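You operate a simulated robot arm through the tools that you are given. There is no shell and no other tool. Be economical: measure what you need, move in short steps, check, and stop when the job is done.

You are at the controls of a simulated two-armed robot. One attempt, no reset.

Task
Rub the burrs off the alloy bar in the vice and lay it on the green mat.
Fine: shut the vice lever before rubbing with the abrasive pad; the pad goes back, the vice ends open. Set down upright: alloy bar, abrasive pad. Where these are worked on the way, their far stop is far enough and under half their travel is too little: vice lever. What is to be rubbed or washed off counts as gone when no trace of it is left.

The check looks at the end state, three seconds after you hand in, the way a careful person would. Anything else that was tipped, shoved, dropped, spilled or broken makes it a failure.

Robot
Two 6-joint arms with three-finger grippers on one trunk, on a base that drives. Base frame: it is fixed to the floor where the robot stands at the start and does not move with it; the origin is under the middle of the robot, x ahead of it, y to its left, z up. Units: cm, degrees, N and s.
The left shoulder is at the start at [4, 14.7, 137], the right one opposite. With the tool pointing down near the work surface each hand reaches from about 34 to 56 cm from the robot's upright axis, wherever it stands, measured 20 degrees to its own side. Places, roughly: abrasive pad (7x4x6 cm) [80, -10, 90]; green mat [50, 10, 90]; jaws of the bench vice [60, 0, 90]; vice lever [60, -10, 100]. Payload 2.69 kg a hand.
Tool frame (each hand has its own): the origin (TCP) lies between the finger pads and is the grasp point; the fingertips stand 2.9 cm ahead of it; z points along the fingers, y is the line along which they close. Largest opening 12 cm; the body of the gripper starts 7.8 cm behind the TCP.
Orientation is that of the tool frame in the base frame, as a unit quaternion [x, y, z, w]. With the fingers straight down and closing along the base's y, the tool's x points along the base's -x, its y along +y and its z along -z.

Tools
- The arms move only by the tool drive_tool. It takes "left_motion", "right_motion" or both (then of equal length, played together; a hand with none holds still); each is a list of rows, each a list of 2 entries, a list of its own where there are three numbers: the shift along the tool's x, y, z in cm, then the turn, a rotation vector about the tool's x, y, z in rad. In form: [[[dx, dy, dz], [wx, wy, wz]], ...]. A call has 1 to 20 rows; each row shifts and turns the commanded pose from where the row before left it, along the tool's axes as they then stand. "left_grip" and "right_grip" are, for a hand that has rows, the opening, from 0 (shut) to 1 (fully open), set as the call begins (left out, the last holds). Each row takes 0.2 s and may step no farther than 5 cm and 8.6 degrees from the row before; otherwise, or with a gripper value out of range, the whole call is refused. A pose out of reach is approached as far as the arm can. The call stops where the force on the tool passes 50 N (or 10 N more than at its start, if that is more) or the arm is blocked; 0.2 s more then pass. The fingers move at their own pace and stop on an object; they squeeze with about 24 N. The grip force told is the motor's: it shows also when the fingers shut on nothing. Time passes only in rows, and 0.2 s behind the last, so rows that do not move let the fingers close. The reply holds the time, the measured pose of the TCP, the force on the tool along the base axes, the opening and the grip force, in the units named above and with some noise, with the torque about the TCP (base axes, N m) and any sound that the robot's microphone picked up.
- Cameras (640 x 400 px; columns grow to the right, rows downward): "scene" is now at [9.37, -1.9, 157.65]; the picture's right is [-0.24, -0.97, 0.00], its down [-0.75, 0.18, -0.64] and it looks along [0.62, -0.15, -0.77] (base axes); focal length 274 px, centre (320, 200). "left" rides on the left gripper at [6.3, 0, -10.4] in its tool frame; the picture's right is [-0.01, 1.00, 0.00], its down [-0.83, 0.00, -0.56] and it looks along [-0.56, 0.00, 0.83] (tool axes); focal length 275 px, centre (320, 200). "right" rides on the right gripper at [6.3, 0, -10.4] in its tool frame; the picture's right is [0.00, 1.00, 0.00], its down [-0.83, 0.00, -0.56] and it looks along [-0.56, 0.00, 0.83] (tool axes); focal length 275 px, centre (320, 200).
- snapshot(camera): a new picture of that camera. No time passes.
- slide_trunk(by): slides the trunk up (or, below 0, down) by that many cm; the arms and the scene camera ride with it, the base frame stays. It gives what a move gives, with no picture.
- drive_base(legs): drives the robot by 1 to 6 legs, each [ahead, turn to the left] in cm and degrees, along the robot's own axes; the way and the turn of a leg run together, so that a leg with both is an arc; at most 150 cm and 180 degrees a leg. The arms and the cameras ride along, it lands a little off, and it stops where it bumps. It gives what a move gives.
- turn_head(pan, tilt): turns the head with the scene camera to pan (to the left, within 86 degrees either way) and tilt (down, from -29 to 69), counted from straight ahead of the robot. It gives what a move gives.
- point_at(camera, pixels): there is no depth. For up to 12 entries [column, row, z] of the newest picture of that camera ("zoom" is the newest enlarged one), the place [x, y] in the base frame at which the ray of that pixel passes the height z, good to about 0.3 cm. No time passes.
- zoom(camera, box): a new picture of the part [left, top, right, bottom] of that camera's present view, enlarged. No time passes.
- close_job(): hands the job in; it is judged then, once.

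Go step by step. Measure first, check grasps and placings, and put right what went wrong. The budget is 80 turns and 70 pictures, counting those below and the enlarged ones. Unless the task says otherwise, let go and move clear before handing in, and close with one line.

The tools are called by a JSON object that holds its "api" and its "payload". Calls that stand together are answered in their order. drive_tool: Moves the arms, as the interface text tells. Its arguments: {"type":"object","properties":{"left_motion":{"type":"array"},"left_grip":{"type":"number"},"right_motion":{"type":"array"},"right_grip":{"type":"number"}},"required":[]} The other tools are called the same way: slide_trunk (by) slides the trunk up or down; drive_base (legs) drives the base; turn_head (pan, tilt) turns the head that bears the scene camera; snapshot (camera) takes a picture; point_at (camera, pixels) gives the place at which the rays of pixels pass given heights; zoom (camera, box) takes an enlarged picture of a part of a camera's view; close_job () hands the job in.

At the start:

```text
time_s: 0.0
left_tool_pos: [49.17, 13.98, 100.09]
left_tool_rot: [0.0, 1.0, 0.0, 0.0]
left_ft_force: [0.5, 0.8, -0.1]
left_torque: [0.0, -0.05, 0.01]
left_grip_width: 12.01
left_finger_force: 0.1
right_tool_pos: [44.8, -30.63, 100.02]
right_tool_rot: [0.0, 1.0, 0.0, 0.0]
right_ft_force: [0.4, -0.5, -1.1]
right_torque: [0.0, -0.03, 0.01]
right_grip_width: 12.0
right_finger_force: 0.0
trunk travel left (down, up): [-49.7, 0.0]
robot x, y, heading: [0.08, 0.11, -0.1]
head pan, tilt: [-13.8, 50.4]
```

scene: 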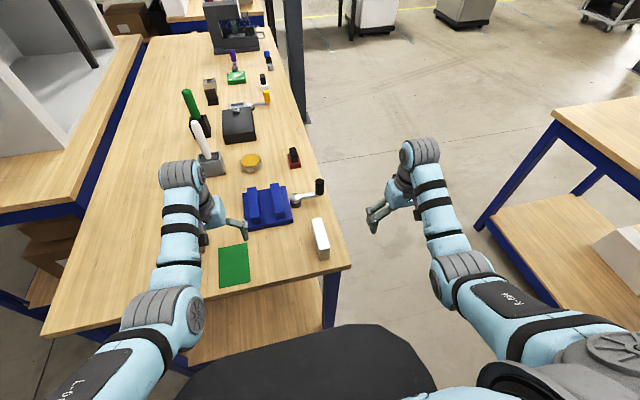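
right: 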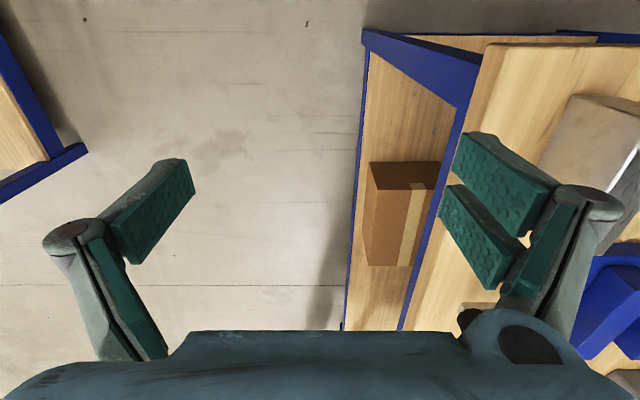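
left: 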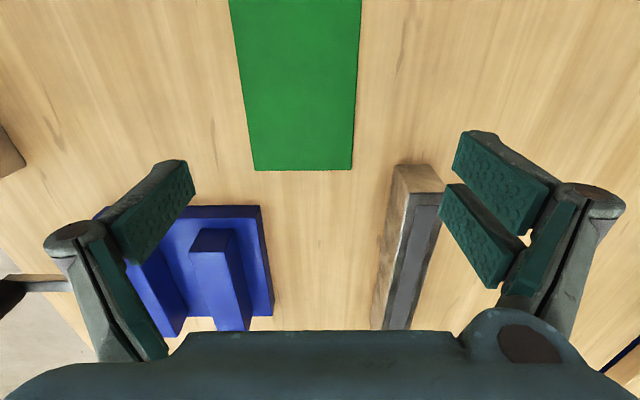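

The scene picture shows the blue vice near (267,205), its lever to (319,187) and the mat at (234,265). I can't yet tell the bar and the pad apart, so I'll zoom in before moving.

{"api": "zoom", "payload": {"camera": "scene", "box": [150, 120, 350, 290]}}

{"api": "zoom", "payload": {"camera": "left", "box": [80, 100, 480, 340]}}

{"api": "point_at", "payload": {"camera": "left", "pixels": [[230, 0, 90], [361, 0, 90], [254, 170, 90], [352, 170, 90], [274, 316, 90], [258, 205, 90], [398, 165, 96], [442, 185, 96], [388, 329, 96]]}}

{"api": "point_at", "payload": {"camera": "scene", "pixels": [[294, 158, 90], [294, 150, 93], [319, 187, 100], [322, 250, 90], [320, 222, 96], [296, 206, 96], [250, 162, 90]]}}

```text
2.35 times, centred on (250, 205) of scene
```

zoom: 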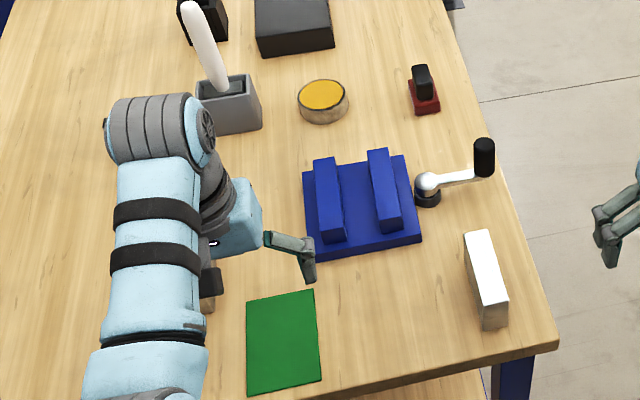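

```text
1.60 times, centred on (280, 220) of left
```

zoom: 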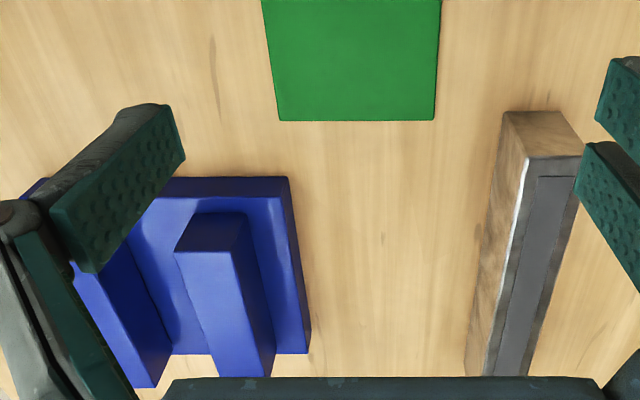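

```text
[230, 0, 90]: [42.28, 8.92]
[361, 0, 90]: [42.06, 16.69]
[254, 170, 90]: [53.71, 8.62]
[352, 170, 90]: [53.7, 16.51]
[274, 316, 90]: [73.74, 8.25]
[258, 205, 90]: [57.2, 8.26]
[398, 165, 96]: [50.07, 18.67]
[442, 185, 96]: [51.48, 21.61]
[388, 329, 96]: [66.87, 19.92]
```

```text
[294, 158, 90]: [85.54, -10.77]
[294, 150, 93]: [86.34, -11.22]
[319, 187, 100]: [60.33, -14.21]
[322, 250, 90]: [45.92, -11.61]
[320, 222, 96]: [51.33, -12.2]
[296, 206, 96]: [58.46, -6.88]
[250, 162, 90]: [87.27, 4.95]
```

The vice looks empty. There are two bar-like candidates: the white block near (48,-12) and a brown/grey piece near (56,20) in the left view at (410,250). I'll raise the left hand to see more.

{"api": "drive_tool", "payload": {"left_motion": [[[0, 0, -4], [0, 0, 0]], [[0, 0, -4], [0, 0, 0]], [[0, 0, -4], [0, 0, 0]], [[3, 0, -3], [0, 0, 0]], [[3, 0, 0], [0, 0, 0]], [[3, 0, 0], [0, 0, 0]]], "right_motion": [[[0, 0, -4], [0, 0, 0]], [[0, 0, -4], [0, 0, 0]], [[0, 4, -4], [0, 0, 0]], [[0, 4, 0], [0, 0, 0]], [[0, 4, 0], [0, 0, 0]], [[0, 4, 0], [0, 0, 0]]]}}

{"api": "snapshot", "payload": {"camera": "left"}}

{"api": "snapshot", "payload": {"camera": "right"}}

{"api": "zoom", "payload": {"camera": "scene", "box": [150, 120, 350, 290]}}

```text
refused: row 3 steps farther than a row can; nothing moved
```

```text
64 pictures are left
```

left: 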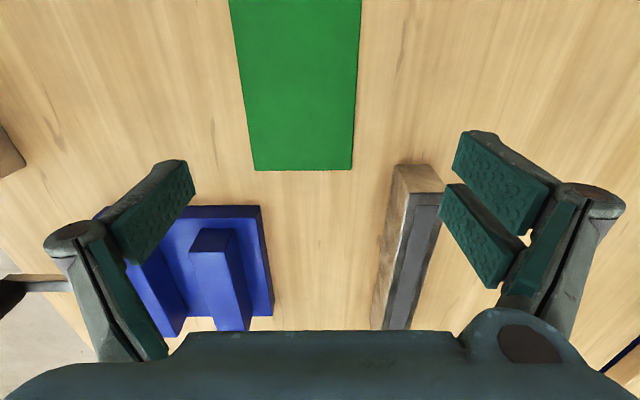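

```text
63 pictures are left
```

right: 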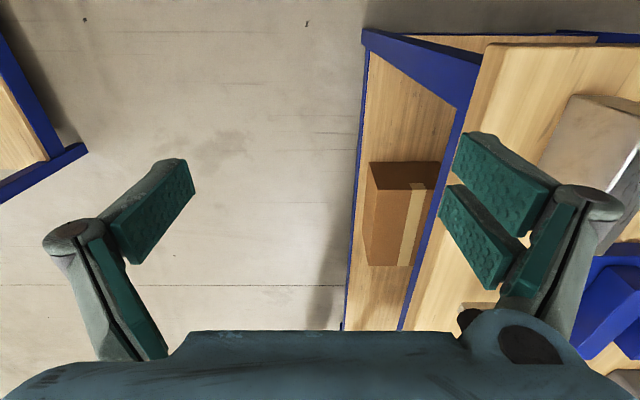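

```text
2.35 times, centred on (250, 205) of scene
```

zoom: 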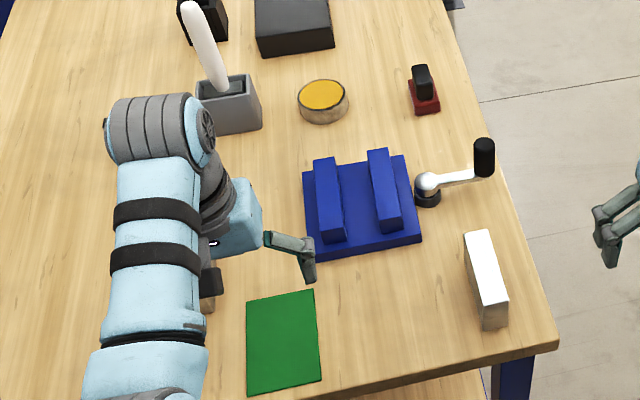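

A step was too long, so nothing moved. I'll repeat it with shorter steps.

{"api": "drive_tool", "payload": {"left_motion": [[[0, 0, -4], [0, 0, 0]], [[0, 0, -4], [0, 0, 0]], [[0, 0, -4], [0, 0, 0]], [[3, 0, -3], [0, 0, 0]], [[3, 0, 0], [0, 0, 0]], [[3, 0, 0], [0, 0, 0]]], "right_motion": [[[0, 0, -4], [0, 0, 0]], [[0, 0, -4], [0, 0, 0]], [[0, 0, -4], [0, 0, 0]], [[0, 4, 0], [0, 0, 0]], [[0, 4, 0], [0, 0, 0]], [[0, 4, 0], [0, 0, 0]]]}}

{"api": "snapshot", "payload": {"camera": "left"}}

{"api": "snapshot", "payload": {"camera": "right"}}

{"api": "zoom", "payload": {"camera": "scene", "box": [150, 120, 350, 290]}}

```text
time_s: 1.4
left_tool_pos: [52.08, 11.82, 109.22]
left_tool_rot: [0.0, 1.0, 0.0, 0.0]
left_ft_force: [-0.3, -0.7, -0.6]
left_torque: [0.02, 0.0, -0.01]
left_grip_width: 11.99
left_finger_force: 0.2
left hand out of reach, approached as far as the arm can: row 2, 3, 4, 5, 6
right_tool_pos: [51.21, -20.39, 106.13]
right_tool_rot: [0.0, 1.0, 0.0, 0.0]
right_ft_force: [0.7, 1.1, -0.5]
right_torque: [-0.03, 0.0, 0.01]
right_grip_width: 11.99
right_finger_force: 0.2
right hand out of reach, approached as far as the arm can: row 1, 2, 3, 4, 5
trunk travel left (down, up): [-49.7, 0.0]
robot x, y, heading: [0.21, 0.04, -0.1]
head pan, tilt: [-13.8, 50.4]
```

```text
61 pictures are left
```

left: 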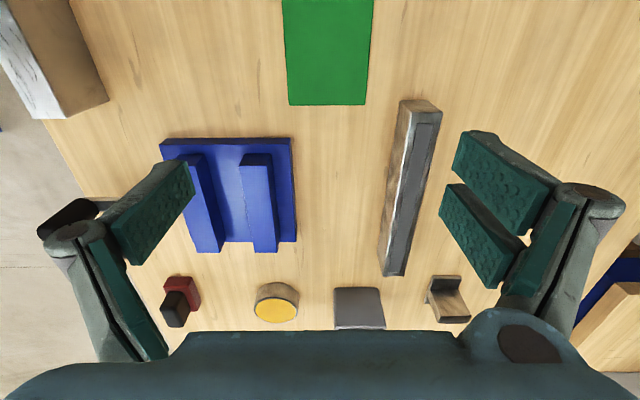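

```text
60 pictures are left
```

right: 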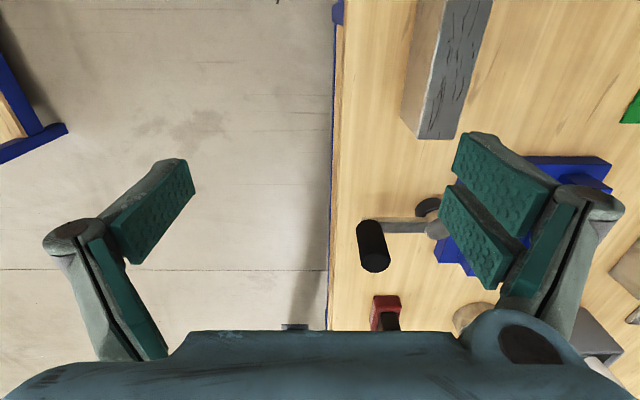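

```text
2.35 times, centred on (250, 205) of scene
```

zoom: 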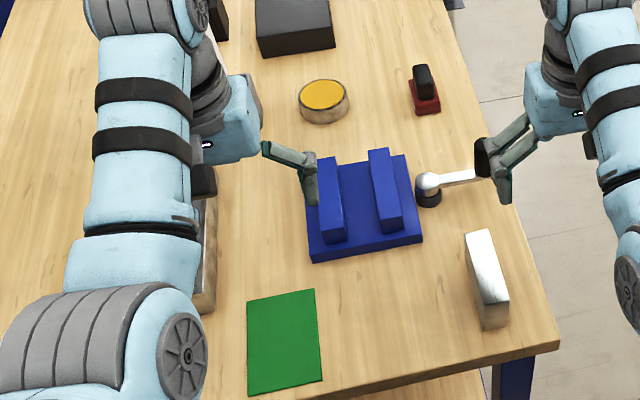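

The block at (450,70) in the right view has scratch-like marks on top, so it is probably the alloy bar. I'll zoom in to confirm that and to get the dimensions.

{"api": "zoom", "payload": {"camera": "right", "box": [320, 0, 640, 200]}}

{"api": "zoom", "payload": {"camera": "left", "box": [140, 120, 400, 340]}}

{"api": "point_at", "payload": {"camera": "right", "pixels": [[418, 139, 97], [455, 139, 97], [492, 0, 97], [445, 0, 97], [415, 135, 90], [373, 225, 105], [430, 210, 95], [385, 310, 92]]}}

{"api": "point_at", "payload": {"camera": "left", "pixels": [[205, 155, 95], [223, 252, 95], [197, 251, 95], [240, 155, 95], [271, 155, 95], [279, 252, 95], [252, 252, 95], [291, 137, 91], [297, 241, 91], [160, 140, 91], [180, 285, 90], [175, 300, 96]]}}

```text
2.00 times, centred on (480, 100) of right
```

zoom: 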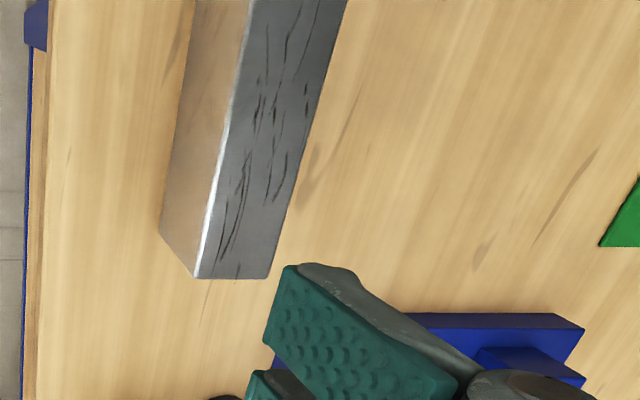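

```text
1.82 times, centred on (270, 230) of left
```

zoom: 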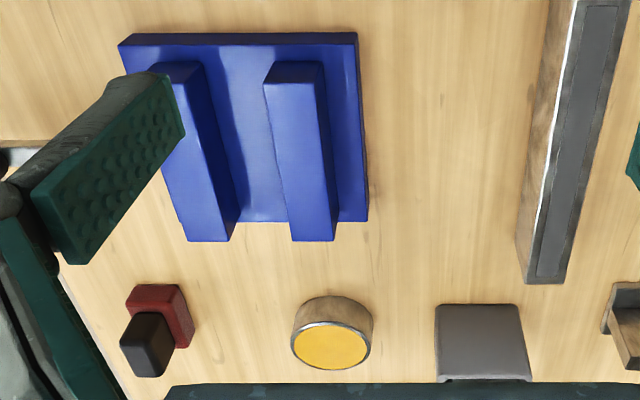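

```text
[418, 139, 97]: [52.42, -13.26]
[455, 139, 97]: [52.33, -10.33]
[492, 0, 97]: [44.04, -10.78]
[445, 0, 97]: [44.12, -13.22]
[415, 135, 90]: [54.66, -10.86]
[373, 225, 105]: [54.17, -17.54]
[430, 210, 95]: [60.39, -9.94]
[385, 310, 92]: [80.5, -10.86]
```

```text
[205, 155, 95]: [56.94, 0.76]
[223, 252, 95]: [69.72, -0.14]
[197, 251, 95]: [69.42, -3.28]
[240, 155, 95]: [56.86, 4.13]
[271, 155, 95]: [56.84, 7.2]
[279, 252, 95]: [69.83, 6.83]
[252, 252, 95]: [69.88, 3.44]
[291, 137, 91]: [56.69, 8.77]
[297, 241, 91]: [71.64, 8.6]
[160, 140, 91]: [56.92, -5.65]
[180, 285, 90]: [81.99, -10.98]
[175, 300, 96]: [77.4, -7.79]
```

The block near (48,-12) is the burred alloy bar, and the vice is empty with its lever showing. I need heights, so I'll zoom the scene on the vice, bar and pad and triangulate.

{"api": "zoom", "payload": {"camera": "scene", "box": [235, 140, 345, 260]}}

{"api": "zoom", "payload": {"camera": "left", "box": [0, 0, 120, 130]}}

```text
3.33 times, centred on (290, 200) of scene
```

zoom: 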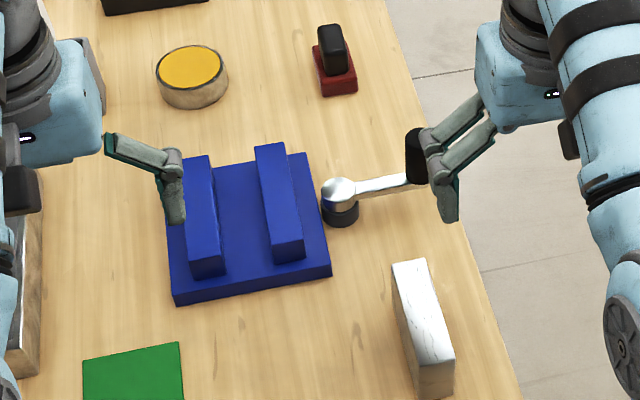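

```text
3.08 times, centred on (60, 65) of left
```

zoom: 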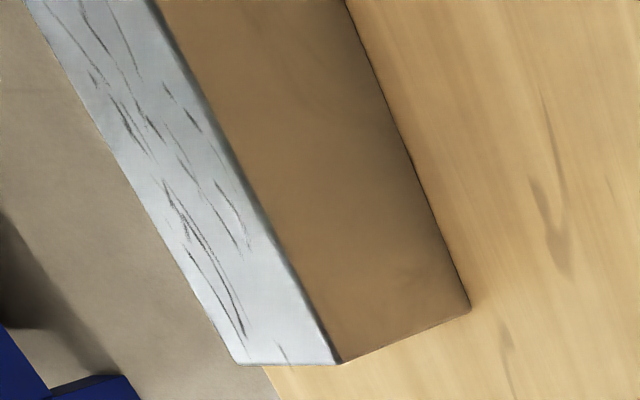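

I'll intersect the rays from the different cameras for the same points: the bar's far end, the jaw tops, the knob and the pad.

{"api": "point_at", "payload": {"camera": "left", "pixels": [[31.4, 117.6, 95], [31.4, 117.6, 99], [66.5, 117.6, 95], [66.5, 117.6, 99], [108.7, 99.1, 90], [223, 252, 95], [223, 252, 99], [279, 252, 95], [279, 252, 99]]}}

{"api": "point_at", "payload": {"camera": "scene", "pixels": [[311.6, 219.2, 95], [311.6, 219.2, 99], [321.2, 217.4, 95], [321.2, 217.4, 99], [276.5, 184, 95], [276.5, 184, 99], [284.6, 216.4, 95], [253.5, 219, 95], [242.6, 231.5, 90], [314.7, 179, 100], [314.7, 195, 100]]}}

{"api": "point_at", "payload": {"camera": "right", "pixels": [[418, 139, 95], [418, 139, 99], [455, 139, 95], [455, 139, 99], [373, 225, 100], [375, 265, 100]]}}

```text
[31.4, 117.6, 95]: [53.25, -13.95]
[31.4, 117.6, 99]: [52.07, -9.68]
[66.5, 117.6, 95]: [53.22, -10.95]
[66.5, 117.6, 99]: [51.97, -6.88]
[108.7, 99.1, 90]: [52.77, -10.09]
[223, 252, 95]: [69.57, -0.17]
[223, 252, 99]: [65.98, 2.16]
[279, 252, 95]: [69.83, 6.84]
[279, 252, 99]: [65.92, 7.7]
```

```text
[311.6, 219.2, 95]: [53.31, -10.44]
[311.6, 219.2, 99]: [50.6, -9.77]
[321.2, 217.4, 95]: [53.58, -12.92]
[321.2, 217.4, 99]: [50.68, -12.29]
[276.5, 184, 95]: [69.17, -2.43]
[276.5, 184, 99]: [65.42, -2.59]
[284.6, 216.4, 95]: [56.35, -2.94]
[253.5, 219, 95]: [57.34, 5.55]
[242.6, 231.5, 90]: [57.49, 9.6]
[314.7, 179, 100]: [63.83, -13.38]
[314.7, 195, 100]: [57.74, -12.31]
```

```text
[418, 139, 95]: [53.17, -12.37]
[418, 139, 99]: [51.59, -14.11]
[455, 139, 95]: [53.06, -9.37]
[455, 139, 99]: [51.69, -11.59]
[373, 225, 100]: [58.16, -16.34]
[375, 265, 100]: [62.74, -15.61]
```

The bar's top corners intersect at z≈96, with the far end near x=52.8 and y from -12.8 to -9.9. Next I'll measure the jaws more closely.

{"api": "zoom", "payload": {"camera": "left", "box": [150, 125, 310, 265]}}

{"api": "zoom", "payload": {"camera": "scene", "box": [235, 170, 300, 240]}}

```text
2.86 times, centred on (230, 195) of left
```

zoom: 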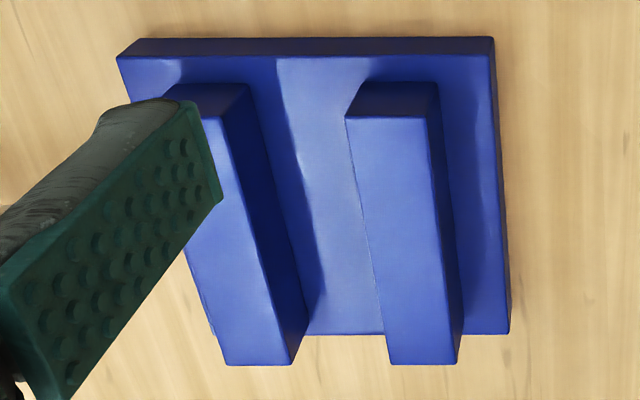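

```text
5.71 times, centred on (268, 205) of scene
```

zoom: 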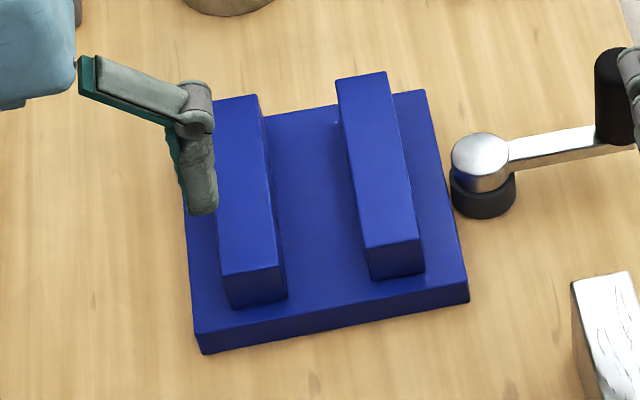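

{"api": "point_at", "payload": {"camera": "left", "pixels": [[219.5, 252.3, 94], [219.5, 252.3, 97], [195.7, 252.7, 96], [254.5, 252.7, 94], [254.5, 252.7, 97], [238.7, 166, 94], [238.7, 166, 97], [266.7, 166.3, 96], [289.4, 144.3, 92], [159, 145, 92], [296.4, 241.5, 92]]}}

{"api": "point_at", "payload": {"camera": "scene", "pixels": [[270.6, 184, 94], [270.6, 184, 97], [257.1, 186.6, 94], [257.1, 186.6, 97], [261, 216.6, 94], [261, 216.6, 97], [275.9, 213.6, 96], [245.8, 228.1, 92], [293.7, 220.2, 92], [320.3, 249.8, 96], [330.5, 246.8, 96]]}}

```text
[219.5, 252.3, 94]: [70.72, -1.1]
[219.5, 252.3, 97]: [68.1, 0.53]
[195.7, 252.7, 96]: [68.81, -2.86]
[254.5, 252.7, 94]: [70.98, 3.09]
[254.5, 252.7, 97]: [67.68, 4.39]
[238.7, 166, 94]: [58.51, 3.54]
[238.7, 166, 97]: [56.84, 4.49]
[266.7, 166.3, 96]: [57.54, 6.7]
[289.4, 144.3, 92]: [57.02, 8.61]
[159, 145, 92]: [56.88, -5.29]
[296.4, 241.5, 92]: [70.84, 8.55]
```

```text
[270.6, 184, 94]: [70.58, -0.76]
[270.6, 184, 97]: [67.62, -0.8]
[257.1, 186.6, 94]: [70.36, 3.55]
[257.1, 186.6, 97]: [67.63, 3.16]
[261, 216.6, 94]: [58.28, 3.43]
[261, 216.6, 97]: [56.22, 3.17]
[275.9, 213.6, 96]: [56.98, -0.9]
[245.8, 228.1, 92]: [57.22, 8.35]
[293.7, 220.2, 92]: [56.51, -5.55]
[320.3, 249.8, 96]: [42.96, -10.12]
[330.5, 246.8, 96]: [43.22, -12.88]
```

The jaws top out at about z=94.3, with a gap of y -0.8 to 3.5 and x 58 to 70. The base top is about 92. The bar spans x 43–52.9 and y -12.9 to -10, 6 cm high. I'll move the left hand aside and the right hand above the bar, staying high.

{"api": "drive_tool", "payload": {"left_motion": [[[0, 4, 0], [0, 0, 0]], [[0, 4, 0], [0, 0, 0]], [[1, 3, 0], [0, 0, 0]]], "right_motion": [[[0, 3, 0.5], [0, 0, 0]], [[0, 3, 1], [0, 0, 0]], [[1, 3, 1], [0, 0, 0]]], "right_grip": 0.55}}

```text
time_s: 2.2
left_tool_pos: [52.32, 22.99, 108.34]
left_tool_rot: [0.0, 1.0, -0.001, 0.0]
left_ft_force: [0.2, 0.3, -0.4]
left_torque: [-0.06, -0.02, -0.01]
left_grip_width: 12.0
left_finger_force: 0.1
left hand out of reach, approached as far as the arm can: row 1, 3
right_tool_pos: [50.2, -11.29, 103.8]
right_tool_rot: [0.0, 1.0, -0.001, -0.001]
right_ft_force: [-0.1, 0.6, -0.2]
right_torque: [0.02, -0.05, -0.04]
right_grip_width: 6.57
right_finger_force: 0.0
trunk travel left (down, up): [-49.7, 0.0]
robot x, y, heading: [0.1, 0.2, -0.0]
head pan, tilt: [-13.8, 50.4]
```

The right hand is at (50.2,-11.3,103.8). I'll line it up over the bar's middle and check with a picture before going down.

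{"api": "drive_tool", "payload": {"right_motion": [[[2.2, -0.1, 0], [0, 0, 0]], [[0, 0, 2], [0, 0, 0]], [[0, 0, 1.4], [0, 0, 0]]]}}

{"api": "snapshot", "payload": {"camera": "right"}}

```text
time_s: 3.0
left_tool_pos: [52.55, 22.72, 108.22]
left_tool_rot: [0.0, 1.0, 0.0, 0.0]
left_ft_force: [0.7, -0.1, -0.9]
left_torque: [0.0, 0.03, 0.02]
left_grip_width: 12.0
left_finger_force: 0.0
right_tool_pos: [47.89, -11.7, 100.14]
right_tool_rot: [0.0, 1.0, 0.0, 0.0]
right_ft_force: [0.3, 0.5, -0.6]
right_torque: [-0.02, 0.04, -0.03]
right_grip_width: 6.6
right_finger_force: 0.1
trunk travel left (down, up): [-49.7, 0.0]
robot x, y, heading: [0.23, 0.26, -0.0]
head pan, tilt: [-13.8, 50.4]
```

```text
52 pictures are left
```

right: 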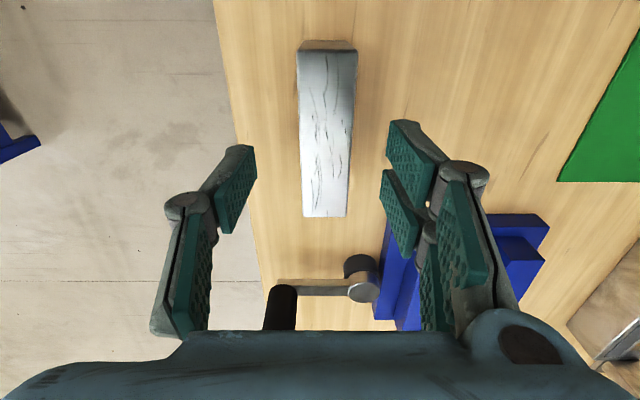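

The bar at cols 300–355 sits centred between the fingers. I'll lower to z≈95.7 and close.

{"api": "drive_tool", "payload": {"right_motion": [[[0, 0.2, 2.2], [0, 0, 0]], [[0, 0.1, 2.2], [0, 0, 0]]]}}

{"api": "drive_tool", "payload": {"right_motion": [[[0, 0, 0], [0, 0, 0]], [[0, 0, 0], [0, 0, 0]], [[0, 0, 0], [0, 0, 0]]], "right_grip": 0.1}}

{"api": "drive_tool", "payload": {"right_motion": [[[0, 0, -2], [0, 0, 0]], [[0, 0, -2], [0, 0, 0]], [[0, 0, -2], [0, 0, 0]]]}}

{"api": "snapshot", "payload": {"camera": "right"}}

```text
time_s: 3.6
left_tool_pos: [52.53, 22.67, 108.39]
left_tool_rot: [0.0, 1.0, 0.0, 0.0]
left_ft_force: [0.3, -0.3, 0.3]
left_torque: [0.02, -0.02, -0.04]
left_grip_width: 12.0
left_finger_force: 0.1
right_tool_pos: [48.01, -11.37, 95.95]
right_tool_rot: [0.0, 1.0, 0.0, 0.0]
right_ft_force: [0.5, 0.2, -0.2]
right_torque: [-0.01, -0.02, 0.01]
right_grip_width: 6.61
right_finger_force: 0.1
trunk travel left (down, up): [-49.7, 0.0]
robot x, y, heading: [0.09, -0.08, -0.1]
head pan, tilt: [-13.8, 50.4]
```

```text
time_s: 4.4
left_tool_pos: [52.55, 22.79, 108.29]
left_tool_rot: [-0.001, 1.0, 0.0, 0.0]
left_ft_force: [-0.2, -0.6, 0.1]
left_torque: [0.0, -0.02, 0.02]
left_grip_width: 12.01
left_finger_force: 0.0
right_tool_pos: [47.88, -11.38, 95.86]
right_tool_rot: [0.0, 1.0, 0.0, 0.001]
right_ft_force: [-1.0, 0.5, 0.9]
right_torque: [0.0, -0.07, 0.01]
right_grip_width: 2.99
right_finger_force: 24.1
trunk travel left (down, up): [-49.7, 0.0]
robot x, y, heading: [0.1, -0.03, -0.0]
head pan, tilt: [-13.8, 50.4]
```

```text
time_s: 5.2
left_tool_pos: [52.55, 22.83, 108.21]
left_tool_rot: [0.0, 1.0, -0.001, -0.001]
left_ft_force: [-0.4, 0.0, 0.6]
left_torque: [-0.03, -0.02, 0.01]
left_grip_width: 12.02
left_finger_force: 0.0
right_tool_pos: [48.0, -11.4, 101.95]
right_tool_rot: [0.0, 1.0, 0.0, -0.001]
right_ft_force: [-0.5, 0.4, -3.0]
right_torque: [0.01, 0.0, 0.01]
right_grip_width: 2.98
right_finger_force: 24.1
trunk travel left (down, up): [-49.7, 0.0]
robot x, y, heading: [0.03, 0.28, -0.2]
head pan, tilt: [-13.8, 50.4]
```

```text
51 pictures are left
```

right: 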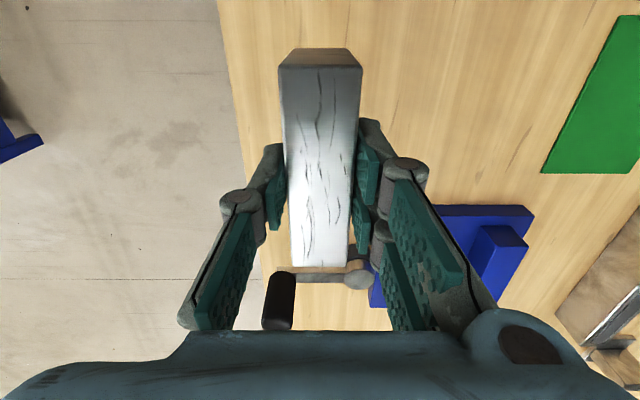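

The bar is held (2.98 cm, 24 N) and lifted 6 cm. I'll move across to y=1.4, then drive ahead.

{"api": "drive_tool", "payload": {"right_motion": [[[0, 3.2, 0], [0, 0, 0]], [[0, 3.2, 0], [0, 0, 0]], [[0, 3.2, 0], [0, 0, 0]], [[0, 3.2, 0], [0, 0, 0]]]}}

{"api": "drive_base", "payload": {"legs": [[14, 0]]}}

{"api": "snapshot", "payload": {"camera": "scene"}}

{"api": "snapshot", "payload": {"camera": "right"}}

```text
time_s: 6.2
left_tool_pos: [52.64, 22.93, 108.16]
left_tool_rot: [0.0, 1.0, -0.001, -0.001]
left_ft_force: [-0.4, 0.4, 0.7]
left_torque: [-0.03, 0.04, 0.02]
left_grip_width: 12.02
left_finger_force: 0.1
right_tool_pos: [50.59, -0.99, 101.01]
right_tool_rot: [0.001, 1.0, 0.0, -0.001]
right_ft_force: [-0.2, -0.2, -2.2]
right_torque: [-0.04, 0.01, -0.02]
right_grip_width: 2.97
right_finger_force: 23.6
right hand out of reach, approached as far as the arm can: row 3, 4
trunk travel left (down, up): [-49.7, 0.0]
robot x, y, heading: [-0.28, -0.2, -0.1]
head pan, tilt: [-13.8, 50.4]
```

```text
time_s: 7.5
left_tool_pos: [66.28, 22.89, 108.46]
left_tool_rot: [0.001, 1.0, 0.0, 0.002]
left_ft_force: [-1.2, -0.9, 0.2]
left_torque: [0.03, -0.04, 0.02]
left_grip_width: 11.97
left_finger_force: 0.1
right_tool_pos: [64.21, -1.14, 101.25]
right_tool_rot: [0.001, 1.0, 0.0, 0.001]
right_ft_force: [-1.3, 0.5, -3.3]
right_torque: [-0.01, -0.01, 0.05]
right_grip_width: 3.01
right_finger_force: 24.0
trunk travel left (down, up): [-49.7, 0.0]
robot x, y, heading: [13.73, -0.07, -0.1]
head pan, tilt: [-13.8, 50.4]
```

```text
50 pictures are left
```

scene: 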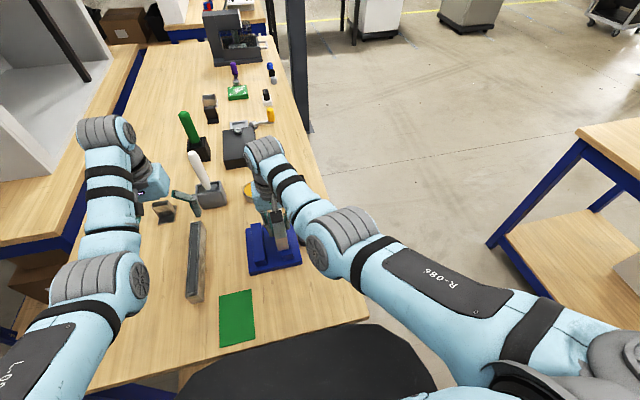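

```text
49 pictures are left
```

right: 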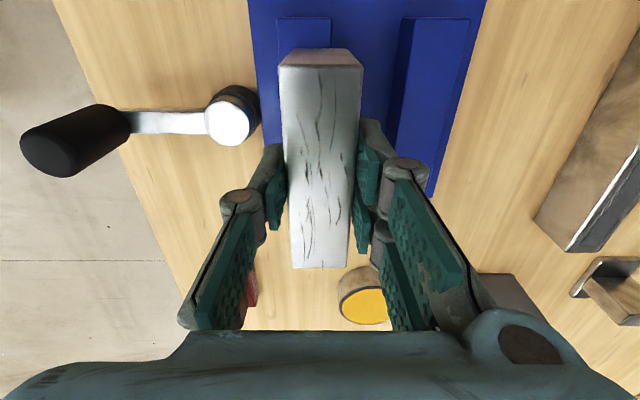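

Now the hand is at (64.2,-1.1), with the inward move cut short by reach. I'll try the remaining +2.5 cm in y at this height.

{"api": "drive_tool", "payload": {"right_motion": [[[0, 1.3, 0], [0, 0, 0]], [[0, 1.25, 0], [0, 0, 0]]]}}

```text
time_s: 8.1
left_tool_pos: [66.56, 22.89, 108.36]
left_tool_rot: [0.001, 1.0, 0.001, -0.001]
left_ft_force: [1.0, 0.2, -0.3]
left_torque: [0.03, 0.0, 0.04]
left_grip_width: 12.01
left_finger_force: 0.0
right_tool_pos: [64.89, 0.09, 101.16]
right_tool_rot: [0.001, 1.0, 0.001, 0.0]
right_ft_force: [0.1, 0.2, -2.4]
right_torque: [-0.04, -0.01, 0.0]
right_grip_width: 3.0
right_finger_force: 24.7
right hand out of reach, approached as far as the arm can: row 1, 2
trunk travel left (down, up): [-49.7, 0.0]
robot x, y, heading: [14.17, -0.17, -0.1]
head pan, tilt: [-13.8, 50.4]
```

The arm drifts outward as it moves in, so it seems to need more distance. I'll back the base 5 cm and then reach forward.

{"api": "drive_base", "payload": {"legs": [[-5, 0]]}}

{"api": "drive_tool", "payload": {"right_motion": [[[-2.3, 0, 0], [0, 0, 0]], [[-2, 0.6, 0], [0, 0, 0]], [[0, 0.7, 0], [0, 0, 0]]]}}

```text
time_s: 9.1
left_tool_pos: [62.45, 22.71, 107.86]
left_tool_rot: [0.001, 1.0, 0.001, -0.004]
left_ft_force: [1.3, 0.0, -1.0]
left_torque: [-0.03, 0.14, 0.01]
left_grip_width: 11.97
left_finger_force: 0.2
right_tool_pos: [60.94, -0.03, 100.77]
right_tool_rot: [0.001, 1.0, 0.001, -0.005]
right_ft_force: [-1.8, -0.9, 12.0]
right_torque: [-0.08, 0.03, -0.07]
right_grip_width: 2.98
right_finger_force: 23.9
trunk travel left (down, up): [-49.7, 0.0]
robot x, y, heading: [8.98, 0.52, -0.1]
head pan, tilt: [-13.8, 50.4]
```

```text
time_s: 9.8
left_tool_pos: [61.92, 22.86, 108.18]
left_tool_rot: [0.001, 1.0, 0.0, -0.001]
left_ft_force: [-1.2, -0.3, -0.2]
left_torque: [-0.01, 0.01, 0.02]
left_grip_width: 12.0
left_finger_force: 0.2
right_tool_pos: [60.63, 0.15, 101.3]
right_tool_rot: [0.001, 1.0, 0.001, 0.0]
right_ft_force: [0.0, -0.3, -3.9]
right_torque: [0.0, 0.01, -0.01]
right_grip_width: 2.98
right_finger_force: 23.7
right hand out of reach, approached as far as the arm can: row 1, 2
trunk travel left (down, up): [-49.7, 0.0]
robot x, y, heading: [9.06, 0.1, -0.3]
head pan, tilt: [-13.8, 50.4]
```

The inward limit is near y=0 in the robot's own frame. I'll back off, turn 10° to the left so the vice lies on the right arm's side, and yaw the tool back to keep the bar aligned.

{"api": "drive_base", "payload": {"legs": [[-11, 0], [0, 10]]}}

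{"api": "drive_tool", "payload": {"right_motion": [[[0, 0, 0], [0, 0, 0.087]], [[0, 0, 0], [0, 0, 0.087]], [[0, -3, 0], [0, 0, 0]], [[0, -3, 0], [0, 0, 0]], [[0, -2, 0], [0, 0, 0]]]}}

```text
time_s: 11.7
left_tool_pos: [46.51, 31.29, 108.14]
left_tool_rot: [-0.085, 0.996, 0.002, -0.002]
left_ft_force: [0.7, -0.1, -0.1]
left_torque: [0.01, 0.02, -0.02]
left_grip_width: 11.99
left_finger_force: 0.0
right_tool_pos: [49.09, 8.64, 101.15]
right_tool_rot: [-0.084, 0.996, 0.003, -0.001]
right_ft_force: [-1.2, -0.4, -4.4]
right_torque: [-0.03, -0.01, -0.01]
right_grip_width: 2.96
right_finger_force: 23.9
trunk travel left (down, up): [-49.7, 0.0]
robot x, y, heading: [-1.83, 0.03, 9.8]
head pan, tilt: [-13.8, 50.4]
```

```text
time_s: 12.9
left_tool_pos: [46.27, 31.38, 108.26]
left_tool_rot: [-0.086, 0.996, 0.0, 0.0]
left_ft_force: [-0.4, 0.3, 0.0]
left_torque: [0.02, 0.0, 0.01]
left_grip_width: 12.0
left_finger_force: 0.1
right_tool_pos: [51.83, 2.54, 100.48]
right_tool_rot: [0.003, 1.0, 0.002, 0.0]
right_ft_force: [0.4, 0.7, -3.0]
right_torque: [-0.05, 0.02, 0.0]
right_grip_width: 2.99
right_finger_force: 24.9
right hand out of reach, approached as far as the arm can: row 3, 4, 5
trunk travel left (down, up): [-49.7, 0.0]
robot x, y, heading: [-1.79, 0.6, 9.9]
head pan, tilt: [-13.8, 50.4]
```

The orientation is back to square. The hand is at (51.8,2.5,100.5), so I'll pull it in, raise it and see what it reaches.

{"api": "drive_tool", "payload": {"right_motion": [[[3, 0, 0], [0, 0, 0]], [[0, -1.5, -1.5], [0, 0, 0]], [[0, -1.5, 0], [0, 0, 0]]]}}

```text
time_s: 13.7
left_tool_pos: [46.21, 31.37, 108.3]
left_tool_rot: [-0.085, 0.996, 0.001, -0.001]
left_ft_force: [0.5, 0.3, 0.3]
left_torque: [0.0, -0.01, -0.04]
left_grip_width: 12.0
left_finger_force: 0.0
right_tool_pos: [52.44, 1.34, 100.71]
right_tool_rot: [0.002, 1.0, 0.002, -0.002]
right_ft_force: [1.4, -0.5, -2.9]
right_torque: [0.04, -0.01, 0.0]
right_grip_width: 3.01
right_finger_force: 23.9
right hand out of reach, approached as far as the arm can: row 1, 2, 3
trunk travel left (down, up): [-49.7, 0.0]
robot x, y, heading: [-1.44, -0.19, 9.7]
head pan, tilt: [-13.8, 50.4]
```

The limit looks like the angle between tool yaw and arm azimuth, so the robot needs to stand about 5 cm further left. I'll back off and do a reverse dog-leg: turn right, back up, turn straight.

{"api": "drive_base", "payload": {"legs": [[-5, 0], [0, -29.8], [-18, 0], [0, 20]]}}

{"api": "drive_tool", "payload": {"right_motion": [[[0, 0, 0], [0, 0, -0.087]], [[0, 0, 0], [0, 0, -0.087]], [[2, 0, -1], [0, 0, 0]], [[2, 0, -1], [0, 0, 0]]]}}

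```text
time_s: 18.3
left_tool_pos: [28.92, 28.01, 108.38]
left_tool_rot: [0.0, 1.0, 0.0, 0.0]
left_ft_force: [-0.3, -0.3, 1.1]
left_torque: [-0.01, 0.01, -0.02]
left_grip_width: 12.02
left_finger_force: 0.0
right_tool_pos: [30.04, -2.56, 100.67]
right_tool_rot: [0.087, 0.996, 0.001, -0.001]
right_ft_force: [-0.2, 0.3, -2.9]
right_torque: [0.0, 0.01, 0.0]
right_grip_width: 2.99
right_finger_force: 23.9
trunk travel left (down, up): [-49.7, 0.0]
robot x, y, heading: [-23.75, 5.24, -0.1]
head pan, tilt: [-13.8, 50.4]
```

```text
time_s: 19.3
left_tool_pos: [28.97, 28.24, 108.27]
left_tool_rot: [0.0, 1.0, -0.001, -0.001]
left_ft_force: [-0.2, 0.5, 0.2]
left_torque: [-0.04, -0.01, 0.04]
left_grip_width: 12.0
left_finger_force: 0.1
right_tool_pos: [30.06, -1.27, 101.68]
right_tool_rot: [0.001, 1.0, 0.0, -0.001]
right_ft_force: [0.1, -0.4, -2.4]
right_torque: [-0.03, -0.02, 0.0]
right_grip_width: 2.98
right_finger_force: 23.9
right hand out of reach, approached as far as the arm can: row 3, 4
trunk travel left (down, up): [-49.7, 0.0]
robot x, y, heading: [-23.6, 5.19, -0.0]
head pan, tilt: [-13.8, 50.4]
```

{"api": "drive_tool", "payload": {"right_motion": [[[1.5, 0, 0], [0, 0, 0]]]}}

{"api": "drive_tool", "payload": {"right_motion": [[[0, 2.6, 0], [0, 0, 0]]]}}

```text
time_s: 19.7
left_tool_pos: [29.08, 28.33, 108.35]
left_tool_rot: [0.0, 1.0, 0.0, -0.001]
left_ft_force: [0.8, -0.4, 0.3]
left_torque: [-0.03, 0.01, 0.04]
left_grip_width: 12.01
left_finger_force: 0.0
right_tool_pos: [30.0, -1.19, 101.52]
right_tool_rot: [0.001, 1.0, 0.001, -0.001]
right_ft_force: [0.1, 0.0, -3.2]
right_torque: [0.0, 0.01, 0.0]
right_grip_width: 2.98
right_finger_force: 23.6
right hand out of reach, approached as far as the arm can: row 1
trunk travel left (down, up): [-49.7, 0.0]
robot x, y, heading: [-23.65, 5.44, 0.2]
head pan, tilt: [-13.8, 50.4]
```

```text
time_s: 20.1
left_tool_pos: [29.04, 28.18, 108.21]
left_tool_rot: [0.0, 1.0, 0.0, -0.002]
left_ft_force: [0.7, 0.0, 0.1]
left_torque: [-0.02, -0.02, -0.01]
left_grip_width: 11.99
left_finger_force: 0.1
right_tool_pos: [29.26, 1.2, 101.7]
right_tool_rot: [0.002, 1.0, 0.001, -0.001]
right_ft_force: [-0.4, -0.2, -2.7]
right_torque: [-0.02, -0.01, 0.0]
right_grip_width: 2.99
right_finger_force: 24.3
right hand out of reach, approached as far as the arm can: row 1
trunk travel left (down, up): [-49.7, 0.0]
robot x, y, heading: [-23.79, 5.19, -0.1]
head pan, tilt: [-13.8, 50.4]
```

The arm appears fully stretched, about 50 cm from the shoulder, and stuck at that singularity. I'll drop a little and pull in to free the elbow. The bar isn't over anything here.

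{"api": "drive_tool", "payload": {"right_motion": [[[1, -1, 2], [0, 0, 0]], [[2, -1, 2], [0, 0, 0]], [[2, 0, 0], [0, 0, 0]], [[2, 0, 0], [0, 0, 0]]]}}

{"api": "snapshot", "payload": {"camera": "scene"}}

```text
time_s: 21.1
left_tool_pos: [28.94, 28.13, 108.2]
left_tool_rot: [0.0, 1.0, 0.0, -0.001]
left_ft_force: [0.0, 0.3, 0.5]
left_torque: [0.03, -0.04, -0.04]
left_grip_width: 12.01
left_finger_force: 0.1
right_tool_pos: [27.19, 0.76, 95.57]
right_tool_rot: [0.001, 1.0, 0.0, -0.003]
right_ft_force: [0.1, -0.8, -2.8]
right_torque: [-0.02, 0.0, -0.02]
right_grip_width: 2.98
right_finger_force: 24.1
right hand out of reach, approached as far as the arm can: row 1, 2, 3, 4
trunk travel left (down, up): [-49.7, 0.0]
robot x, y, heading: [-23.8, 5.62, -0.1]
head pan, tilt: [-13.8, 50.4]
```

```text
48 pictures are left
```

scene: 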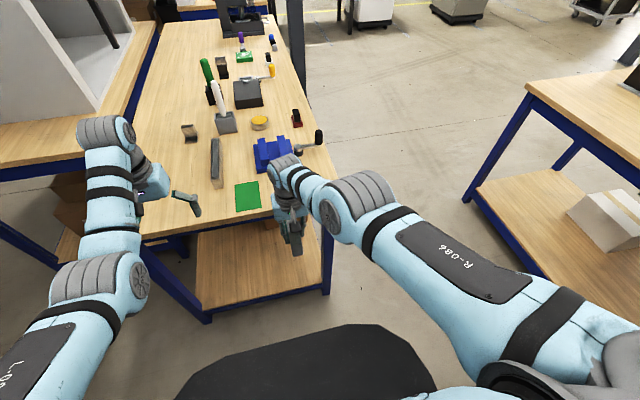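

It still reports unreachable but the hand came down to z=95.6. I'll pull toward the arm's own side and inward in small steps to unfold it.

{"api": "drive_tool", "payload": {"right_motion": [[[0, -3, 0], [0, 0, 0]], [[0, -3, 0], [0, 0, 0]], [[1, -3, 0], [0, 0, 0]], [[2, -2, 0], [0, 0, 0]], [[2, 0, 0], [0, 0, 0]], [[2, 0, 0], [0, 0, 0]]]}}

```text
time_s: 22.5
left_tool_pos: [28.96, 28.2, 108.2]
left_tool_rot: [0.0, 1.0, -0.001, 0.0]
left_ft_force: [-0.4, 0.1, -0.5]
left_torque: [0.01, 0.0, -0.02]
left_grip_width: 12.01
left_finger_force: 0.2
right_tool_pos: [28.56, -9.2, 93.03]
right_tool_rot: [0.001, 1.0, 0.001, -0.003]
right_ft_force: [-1.1, -0.2, -3.0]
right_torque: [-0.05, -0.02, 0.02]
right_grip_width: 2.96
right_finger_force: 23.9
right hand out of reach, approached as far as the arm can: row 1, 2, 3, 4, 5, 6
trunk travel left (down, up): [-49.7, 0.0]
robot x, y, heading: [-23.53, 5.36, -0.1]
head pan, tilt: [-13.8, 50.4]
```

Before guessing further, I'll test whether outward and downward moves are in reach.

{"api": "drive_tool", "payload": {"right_motion": [[[-3, 0, 0], [0, 0, 0]]]}}

{"api": "drive_tool", "payload": {"right_motion": [[[0, -4, 0], [0, 0, 0]], [[0, -4, 0], [0, 0, 0]]]}}

{"api": "drive_tool", "payload": {"right_motion": [[[3, 0, -3], [0, 0, 0]], [[3, 0, -3], [0, 0, 0]]]}}

```text
time_s: 22.9
left_tool_pos: [28.96, 28.13, 108.17]
left_tool_rot: [-0.001, 1.0, 0.0, -0.001]
left_ft_force: [-0.6, -0.5, 0.1]
left_torque: [0.01, 0.0, -0.03]
left_grip_width: 11.99
left_finger_force: 0.0
right_tool_pos: [29.15, -9.62, 94.0]
right_tool_rot: [0.001, 1.0, 0.001, 0.0]
right_ft_force: [0.8, -0.6, -2.8]
right_torque: [-0.01, 0.01, 0.01]
right_grip_width: 2.99
right_finger_force: 24.1
right hand out of reach, approached as far as the arm can: row 1
trunk travel left (down, up): [-49.7, 0.0]
robot x, y, heading: [-23.57, 5.39, 0.1]
head pan, tilt: [-13.8, 50.4]
```

```text
time_s: 23.5
left_tool_pos: [28.89, 27.9, 108.23]
left_tool_rot: [0.0, 1.0, 0.001, -0.001]
left_ft_force: [-0.3, 0.0, 0.7]
left_torque: [0.01, -0.01, -0.01]
left_grip_width: 11.98
left_finger_force: 0.1
right_tool_pos: [29.36, -17.82, 93.81]
right_tool_rot: [0.001, 1.0, 0.003, -0.001]
right_ft_force: [0.0, -0.5, -3.0]
right_torque: [0.06, -0.02, -0.04]
right_grip_width: 2.97
right_finger_force: 23.9
trunk travel left (down, up): [-49.7, 0.0]
robot x, y, heading: [-23.69, 5.32, 0.2]
head pan, tilt: [-13.8, 50.4]
```

```text
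time_s: 24.1
left_tool_pos: [28.98, 28.1, 108.34]
left_tool_rot: [-0.001, 1.0, -0.001, -0.001]
left_ft_force: [0.1, 0.5, 1.3]
left_torque: [-0.01, -0.01, 0.0]
left_grip_width: 12.01
left_finger_force: 0.0
right_tool_pos: [30.32, -17.89, 96.24]
right_tool_rot: [0.001, 1.0, 0.001, -0.001]
right_ft_force: [0.2, 0.2, -3.1]
right_torque: [0.01, -0.02, 0.04]
right_grip_width: 3.0
right_finger_force: 24.3
right hand out of reach, approached as far as the arm can: row 1, 2
trunk travel left (down, up): [-49.7, 0.0]
robot x, y, heading: [-23.59, 5.22, -0.1]
head pan, tilt: [-13.8, 50.4]
```

The responses match an arm stuck straight at its stretch limit, where only tangential moves work; the -y steps were in reach. I'll combine -y steps with growing inward ones to bend the elbow again.

{"api": "drive_tool", "payload": {"right_motion": [[[0, -4, 0], [0, 0, 0]], [[1, -4, 0], [0, 0, 0]], [[2, -4, 0], [0, 0, 0]], [[3, -3, 0], [0, 0, 0]], [[4, 0, 0], [0, 0, 0]]]}}

{"api": "snapshot", "payload": {"camera": "scene"}}

```text
time_s: 25.3
left_tool_pos: [28.79, 28.05, 108.41]
left_tool_rot: [0.0, 1.0, 0.0, 0.0]
left_ft_force: [-1.1, -1.3, -0.2]
left_torque: [-0.02, -0.03, 0.02]
left_grip_width: 12.03
left_finger_force: 0.0
right_tool_pos: [20.07, -32.96, 96.34]
right_tool_rot: [0.001, 1.0, 0.002, -0.001]
right_ft_force: [0.4, 0.3, -2.6]
right_torque: [0.0, -0.04, 0.0]
right_grip_width: 2.97
right_finger_force: 23.6
trunk travel left (down, up): [-49.7, 0.0]
robot x, y, heading: [-23.57, 5.0, 0.1]
head pan, tilt: [-13.8, 50.4]
```

```text
47 pictures are left
```

scene: 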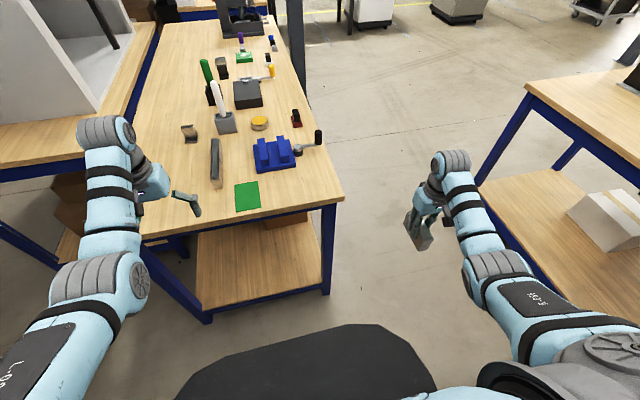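

The arm is free again at (20,-33,96). Before shifting the robot further left, I'll check how near the left-hand table and cabinet are.

{"api": "point_at", "payload": {"camera": "scene", "pixels": [[75, 165, 90], [20, 182, 90], [85, 117, 90], [133, 225, 90], [343, 200, 90], [160, 18, 90], [320, 137, 100]]}}

{"api": "drive_tool", "payload": {"left_motion": [[[0, -3, 1], [0, 0, 0]], [[0, -3, 1], [0, 0, 0]], [[0, -3, 1], [0, 0, 0]], [[1, 0, 1], [0, 0, 0]], [[2, 0, 1], [0, 0, 0]], [[3, 0, 1], [0, 0, 0]]], "right_motion": [[[0, 4, -1], [0, 0, 0]], [[0, 4, -1], [0, 0, 0]], [[0, 4, -1], [0, 0, 0]], [[0, 4, -1], [0, 0, 0]], [[0, 4, -1], [0, 0, 0]], [[-1, 4, 0], [0, 0, 0]]]}}

```text
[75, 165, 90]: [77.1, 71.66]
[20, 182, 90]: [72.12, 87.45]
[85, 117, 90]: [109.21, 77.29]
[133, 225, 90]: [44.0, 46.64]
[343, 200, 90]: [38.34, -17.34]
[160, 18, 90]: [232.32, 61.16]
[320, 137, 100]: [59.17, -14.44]
```

```text
time_s: 26.7
left_tool_pos: [23.16, 19.16, 101.93]
left_tool_rot: [0.0, 1.0, -0.002, 0.0]
left_ft_force: [0.8, -0.4, -0.9]
left_torque: [0.03, 0.0, -0.02]
left_grip_width: 12.04
left_finger_force: 0.0
left hand out of reach, approached as far as the arm can: row 6
right_tool_pos: [22.6, -8.74, 99.88]
right_tool_rot: [0.001, 1.0, 0.0, -0.001]
right_ft_force: [-0.3, -0.2, -2.5]
right_torque: [-0.04, 0.01, 0.0]
right_grip_width: 2.97
right_finger_force: 24.1
right hand out of reach, approached as far as the arm can: row 3, 4, 5
trunk travel left (down, up): [-49.7, 0.0]
robot x, y, heading: [-23.47, 5.55, -0.3]
head pan, tilt: [-13.8, 50.4]
```

The left table is well clear (y>70). I'll bring the right hand to its good spot (48 ahead, about 102 high), then shift left by driving with a 15° dog-leg.

{"api": "drive_tool", "payload": {"right_motion": [[[-1, 0, 0], [0, 0, 0]], [[-1, 0.2, -1], [0, 0, 0]], [[0, 0, -1], [0, 0, 0]]]}}

{"api": "drive_base", "payload": {"legs": [[0, 15.2], [25, 0], [0, -15.2]]}}

{"api": "snapshot", "payload": {"camera": "right"}}

```text
time_s: 27.5
left_tool_pos: [23.33, 18.96, 101.82]
left_tool_rot: [0.0, 1.0, -0.001, -0.001]
left_ft_force: [0.9, -0.4, 0.4]
left_torque: [0.01, 0.01, -0.02]
left_grip_width: 12.0
left_finger_force: 0.1
right_tool_pos: [24.64, -8.69, 101.86]
right_tool_rot: [0.001, 1.0, 0.001, -0.001]
right_ft_force: [0.7, -0.2, -3.7]
right_torque: [0.02, -0.01, 0.0]
right_grip_width: 2.98
right_finger_force: 23.6
trunk travel left (down, up): [-49.7, 0.0]
robot x, y, heading: [-23.72, 5.41, 0.2]
head pan, tilt: [-13.8, 50.4]
```

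```text
time_s: 31.1
left_tool_pos: [47.42, 25.67, 101.77]
left_tool_rot: [0.001, 1.0, 0.0, -0.002]
left_ft_force: [-0.4, -0.5, -0.4]
left_torque: [0.0, -0.01, 0.0]
left_grip_width: 12.01
left_finger_force: 0.1
right_tool_pos: [48.63, -2.06, 101.57]
right_tool_rot: [0.0, 1.0, 0.002, -0.001]
right_ft_force: [-0.2, 1.2, -2.7]
right_torque: [0.01, 0.01, 0.0]
right_grip_width: 3.01
right_finger_force: 24.0
trunk travel left (down, up): [-49.7, 0.0]
robot x, y, heading: [0.7, 11.82, 0.4]
head pan, tilt: [-13.8, 50.4]
```

```text
46 pictures are left
```

right: 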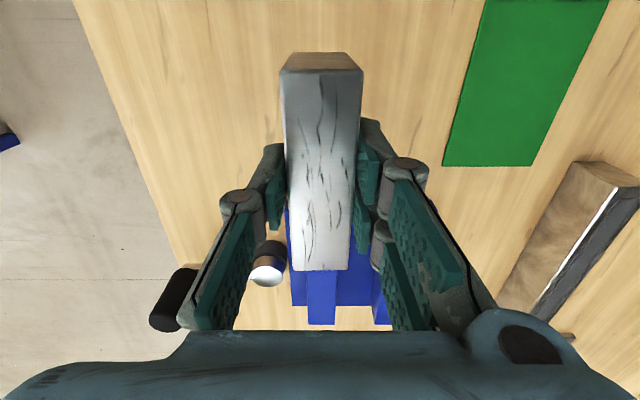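

The bar points squarely at the vice. I'll centre it on y=1.4, move the left hand out, and then drive 15.5 ahead.

{"api": "drive_tool", "payload": {"right_motion": [[[0, 1.7, 0], [0, 0, 0]], [[0, 1.75, 0], [0, 0, 0]], [[0, 0, 0], [0, 0, 0]]], "left_motion": [[[0, 2, 0], [0, 0, 0]], [[0, 2, 0], [0, 0, 0]], [[0, 2, 0], [0, 0, 0]]]}}

{"api": "drive_base", "payload": {"legs": [[15, 0]]}}

{"api": "snapshot", "payload": {"camera": "right"}}

{"api": "snapshot", "payload": {"camera": "scene"}}

```text
time_s: 31.9
left_tool_pos: [47.84, 31.45, 101.33]
left_tool_rot: [0.001, 1.0, -0.001, 0.0]
left_ft_force: [0.2, 0.9, 0.4]
left_torque: [0.04, 0.03, 0.01]
left_grip_width: 12.0
left_finger_force: 0.0
left hand out of reach, approached as far as the arm can: row 1, 3
right_tool_pos: [48.61, 1.31, 101.65]
right_tool_rot: [0.001, 1.0, 0.002, -0.001]
right_ft_force: [0.0, -0.1, -2.9]
right_torque: [0.0, -0.02, -0.02]
right_grip_width: 2.95
right_finger_force: 23.7
trunk travel left (down, up): [-49.7, 0.0]
robot x, y, heading: [0.18, 11.85, 0.1]
head pan, tilt: [-13.8, 50.4]
```

```text
time_s: 33.3
left_tool_pos: [62.45, 31.49, 101.64]
left_tool_rot: [0.001, 1.0, 0.0, 0.001]
left_ft_force: [-0.3, 0.1, -0.3]
left_torque: [-0.03, -0.07, 0.0]
left_grip_width: 11.98
left_finger_force: 0.0
right_tool_pos: [63.32, 1.12, 101.86]
right_tool_rot: [0.001, 1.0, 0.002, 0.001]
right_ft_force: [-0.8, 1.0, -2.8]
right_torque: [0.0, 0.0, -0.02]
right_grip_width: 3.01
right_finger_force: 24.0
trunk travel left (down, up): [-49.7, 0.0]
robot x, y, heading: [15.86, 11.56, 0.0]
head pan, tilt: [-13.8, 50.4]
```

```text
45 pictures are left
```

right: 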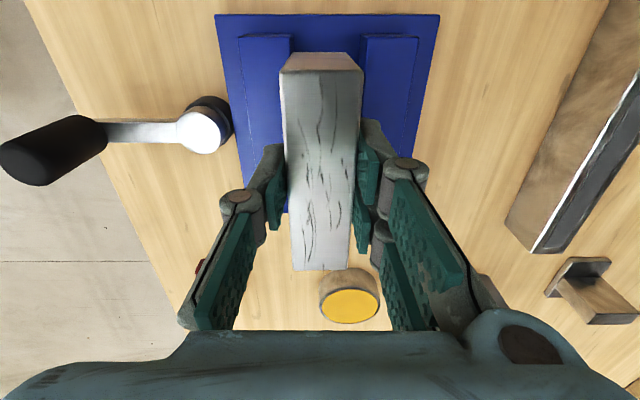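

```text
44 pictures are left
```

scene: 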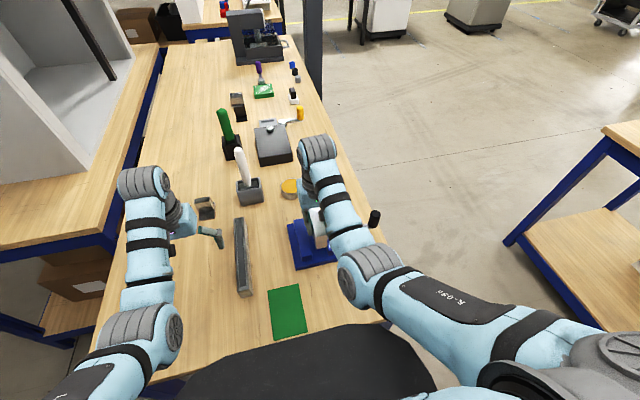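

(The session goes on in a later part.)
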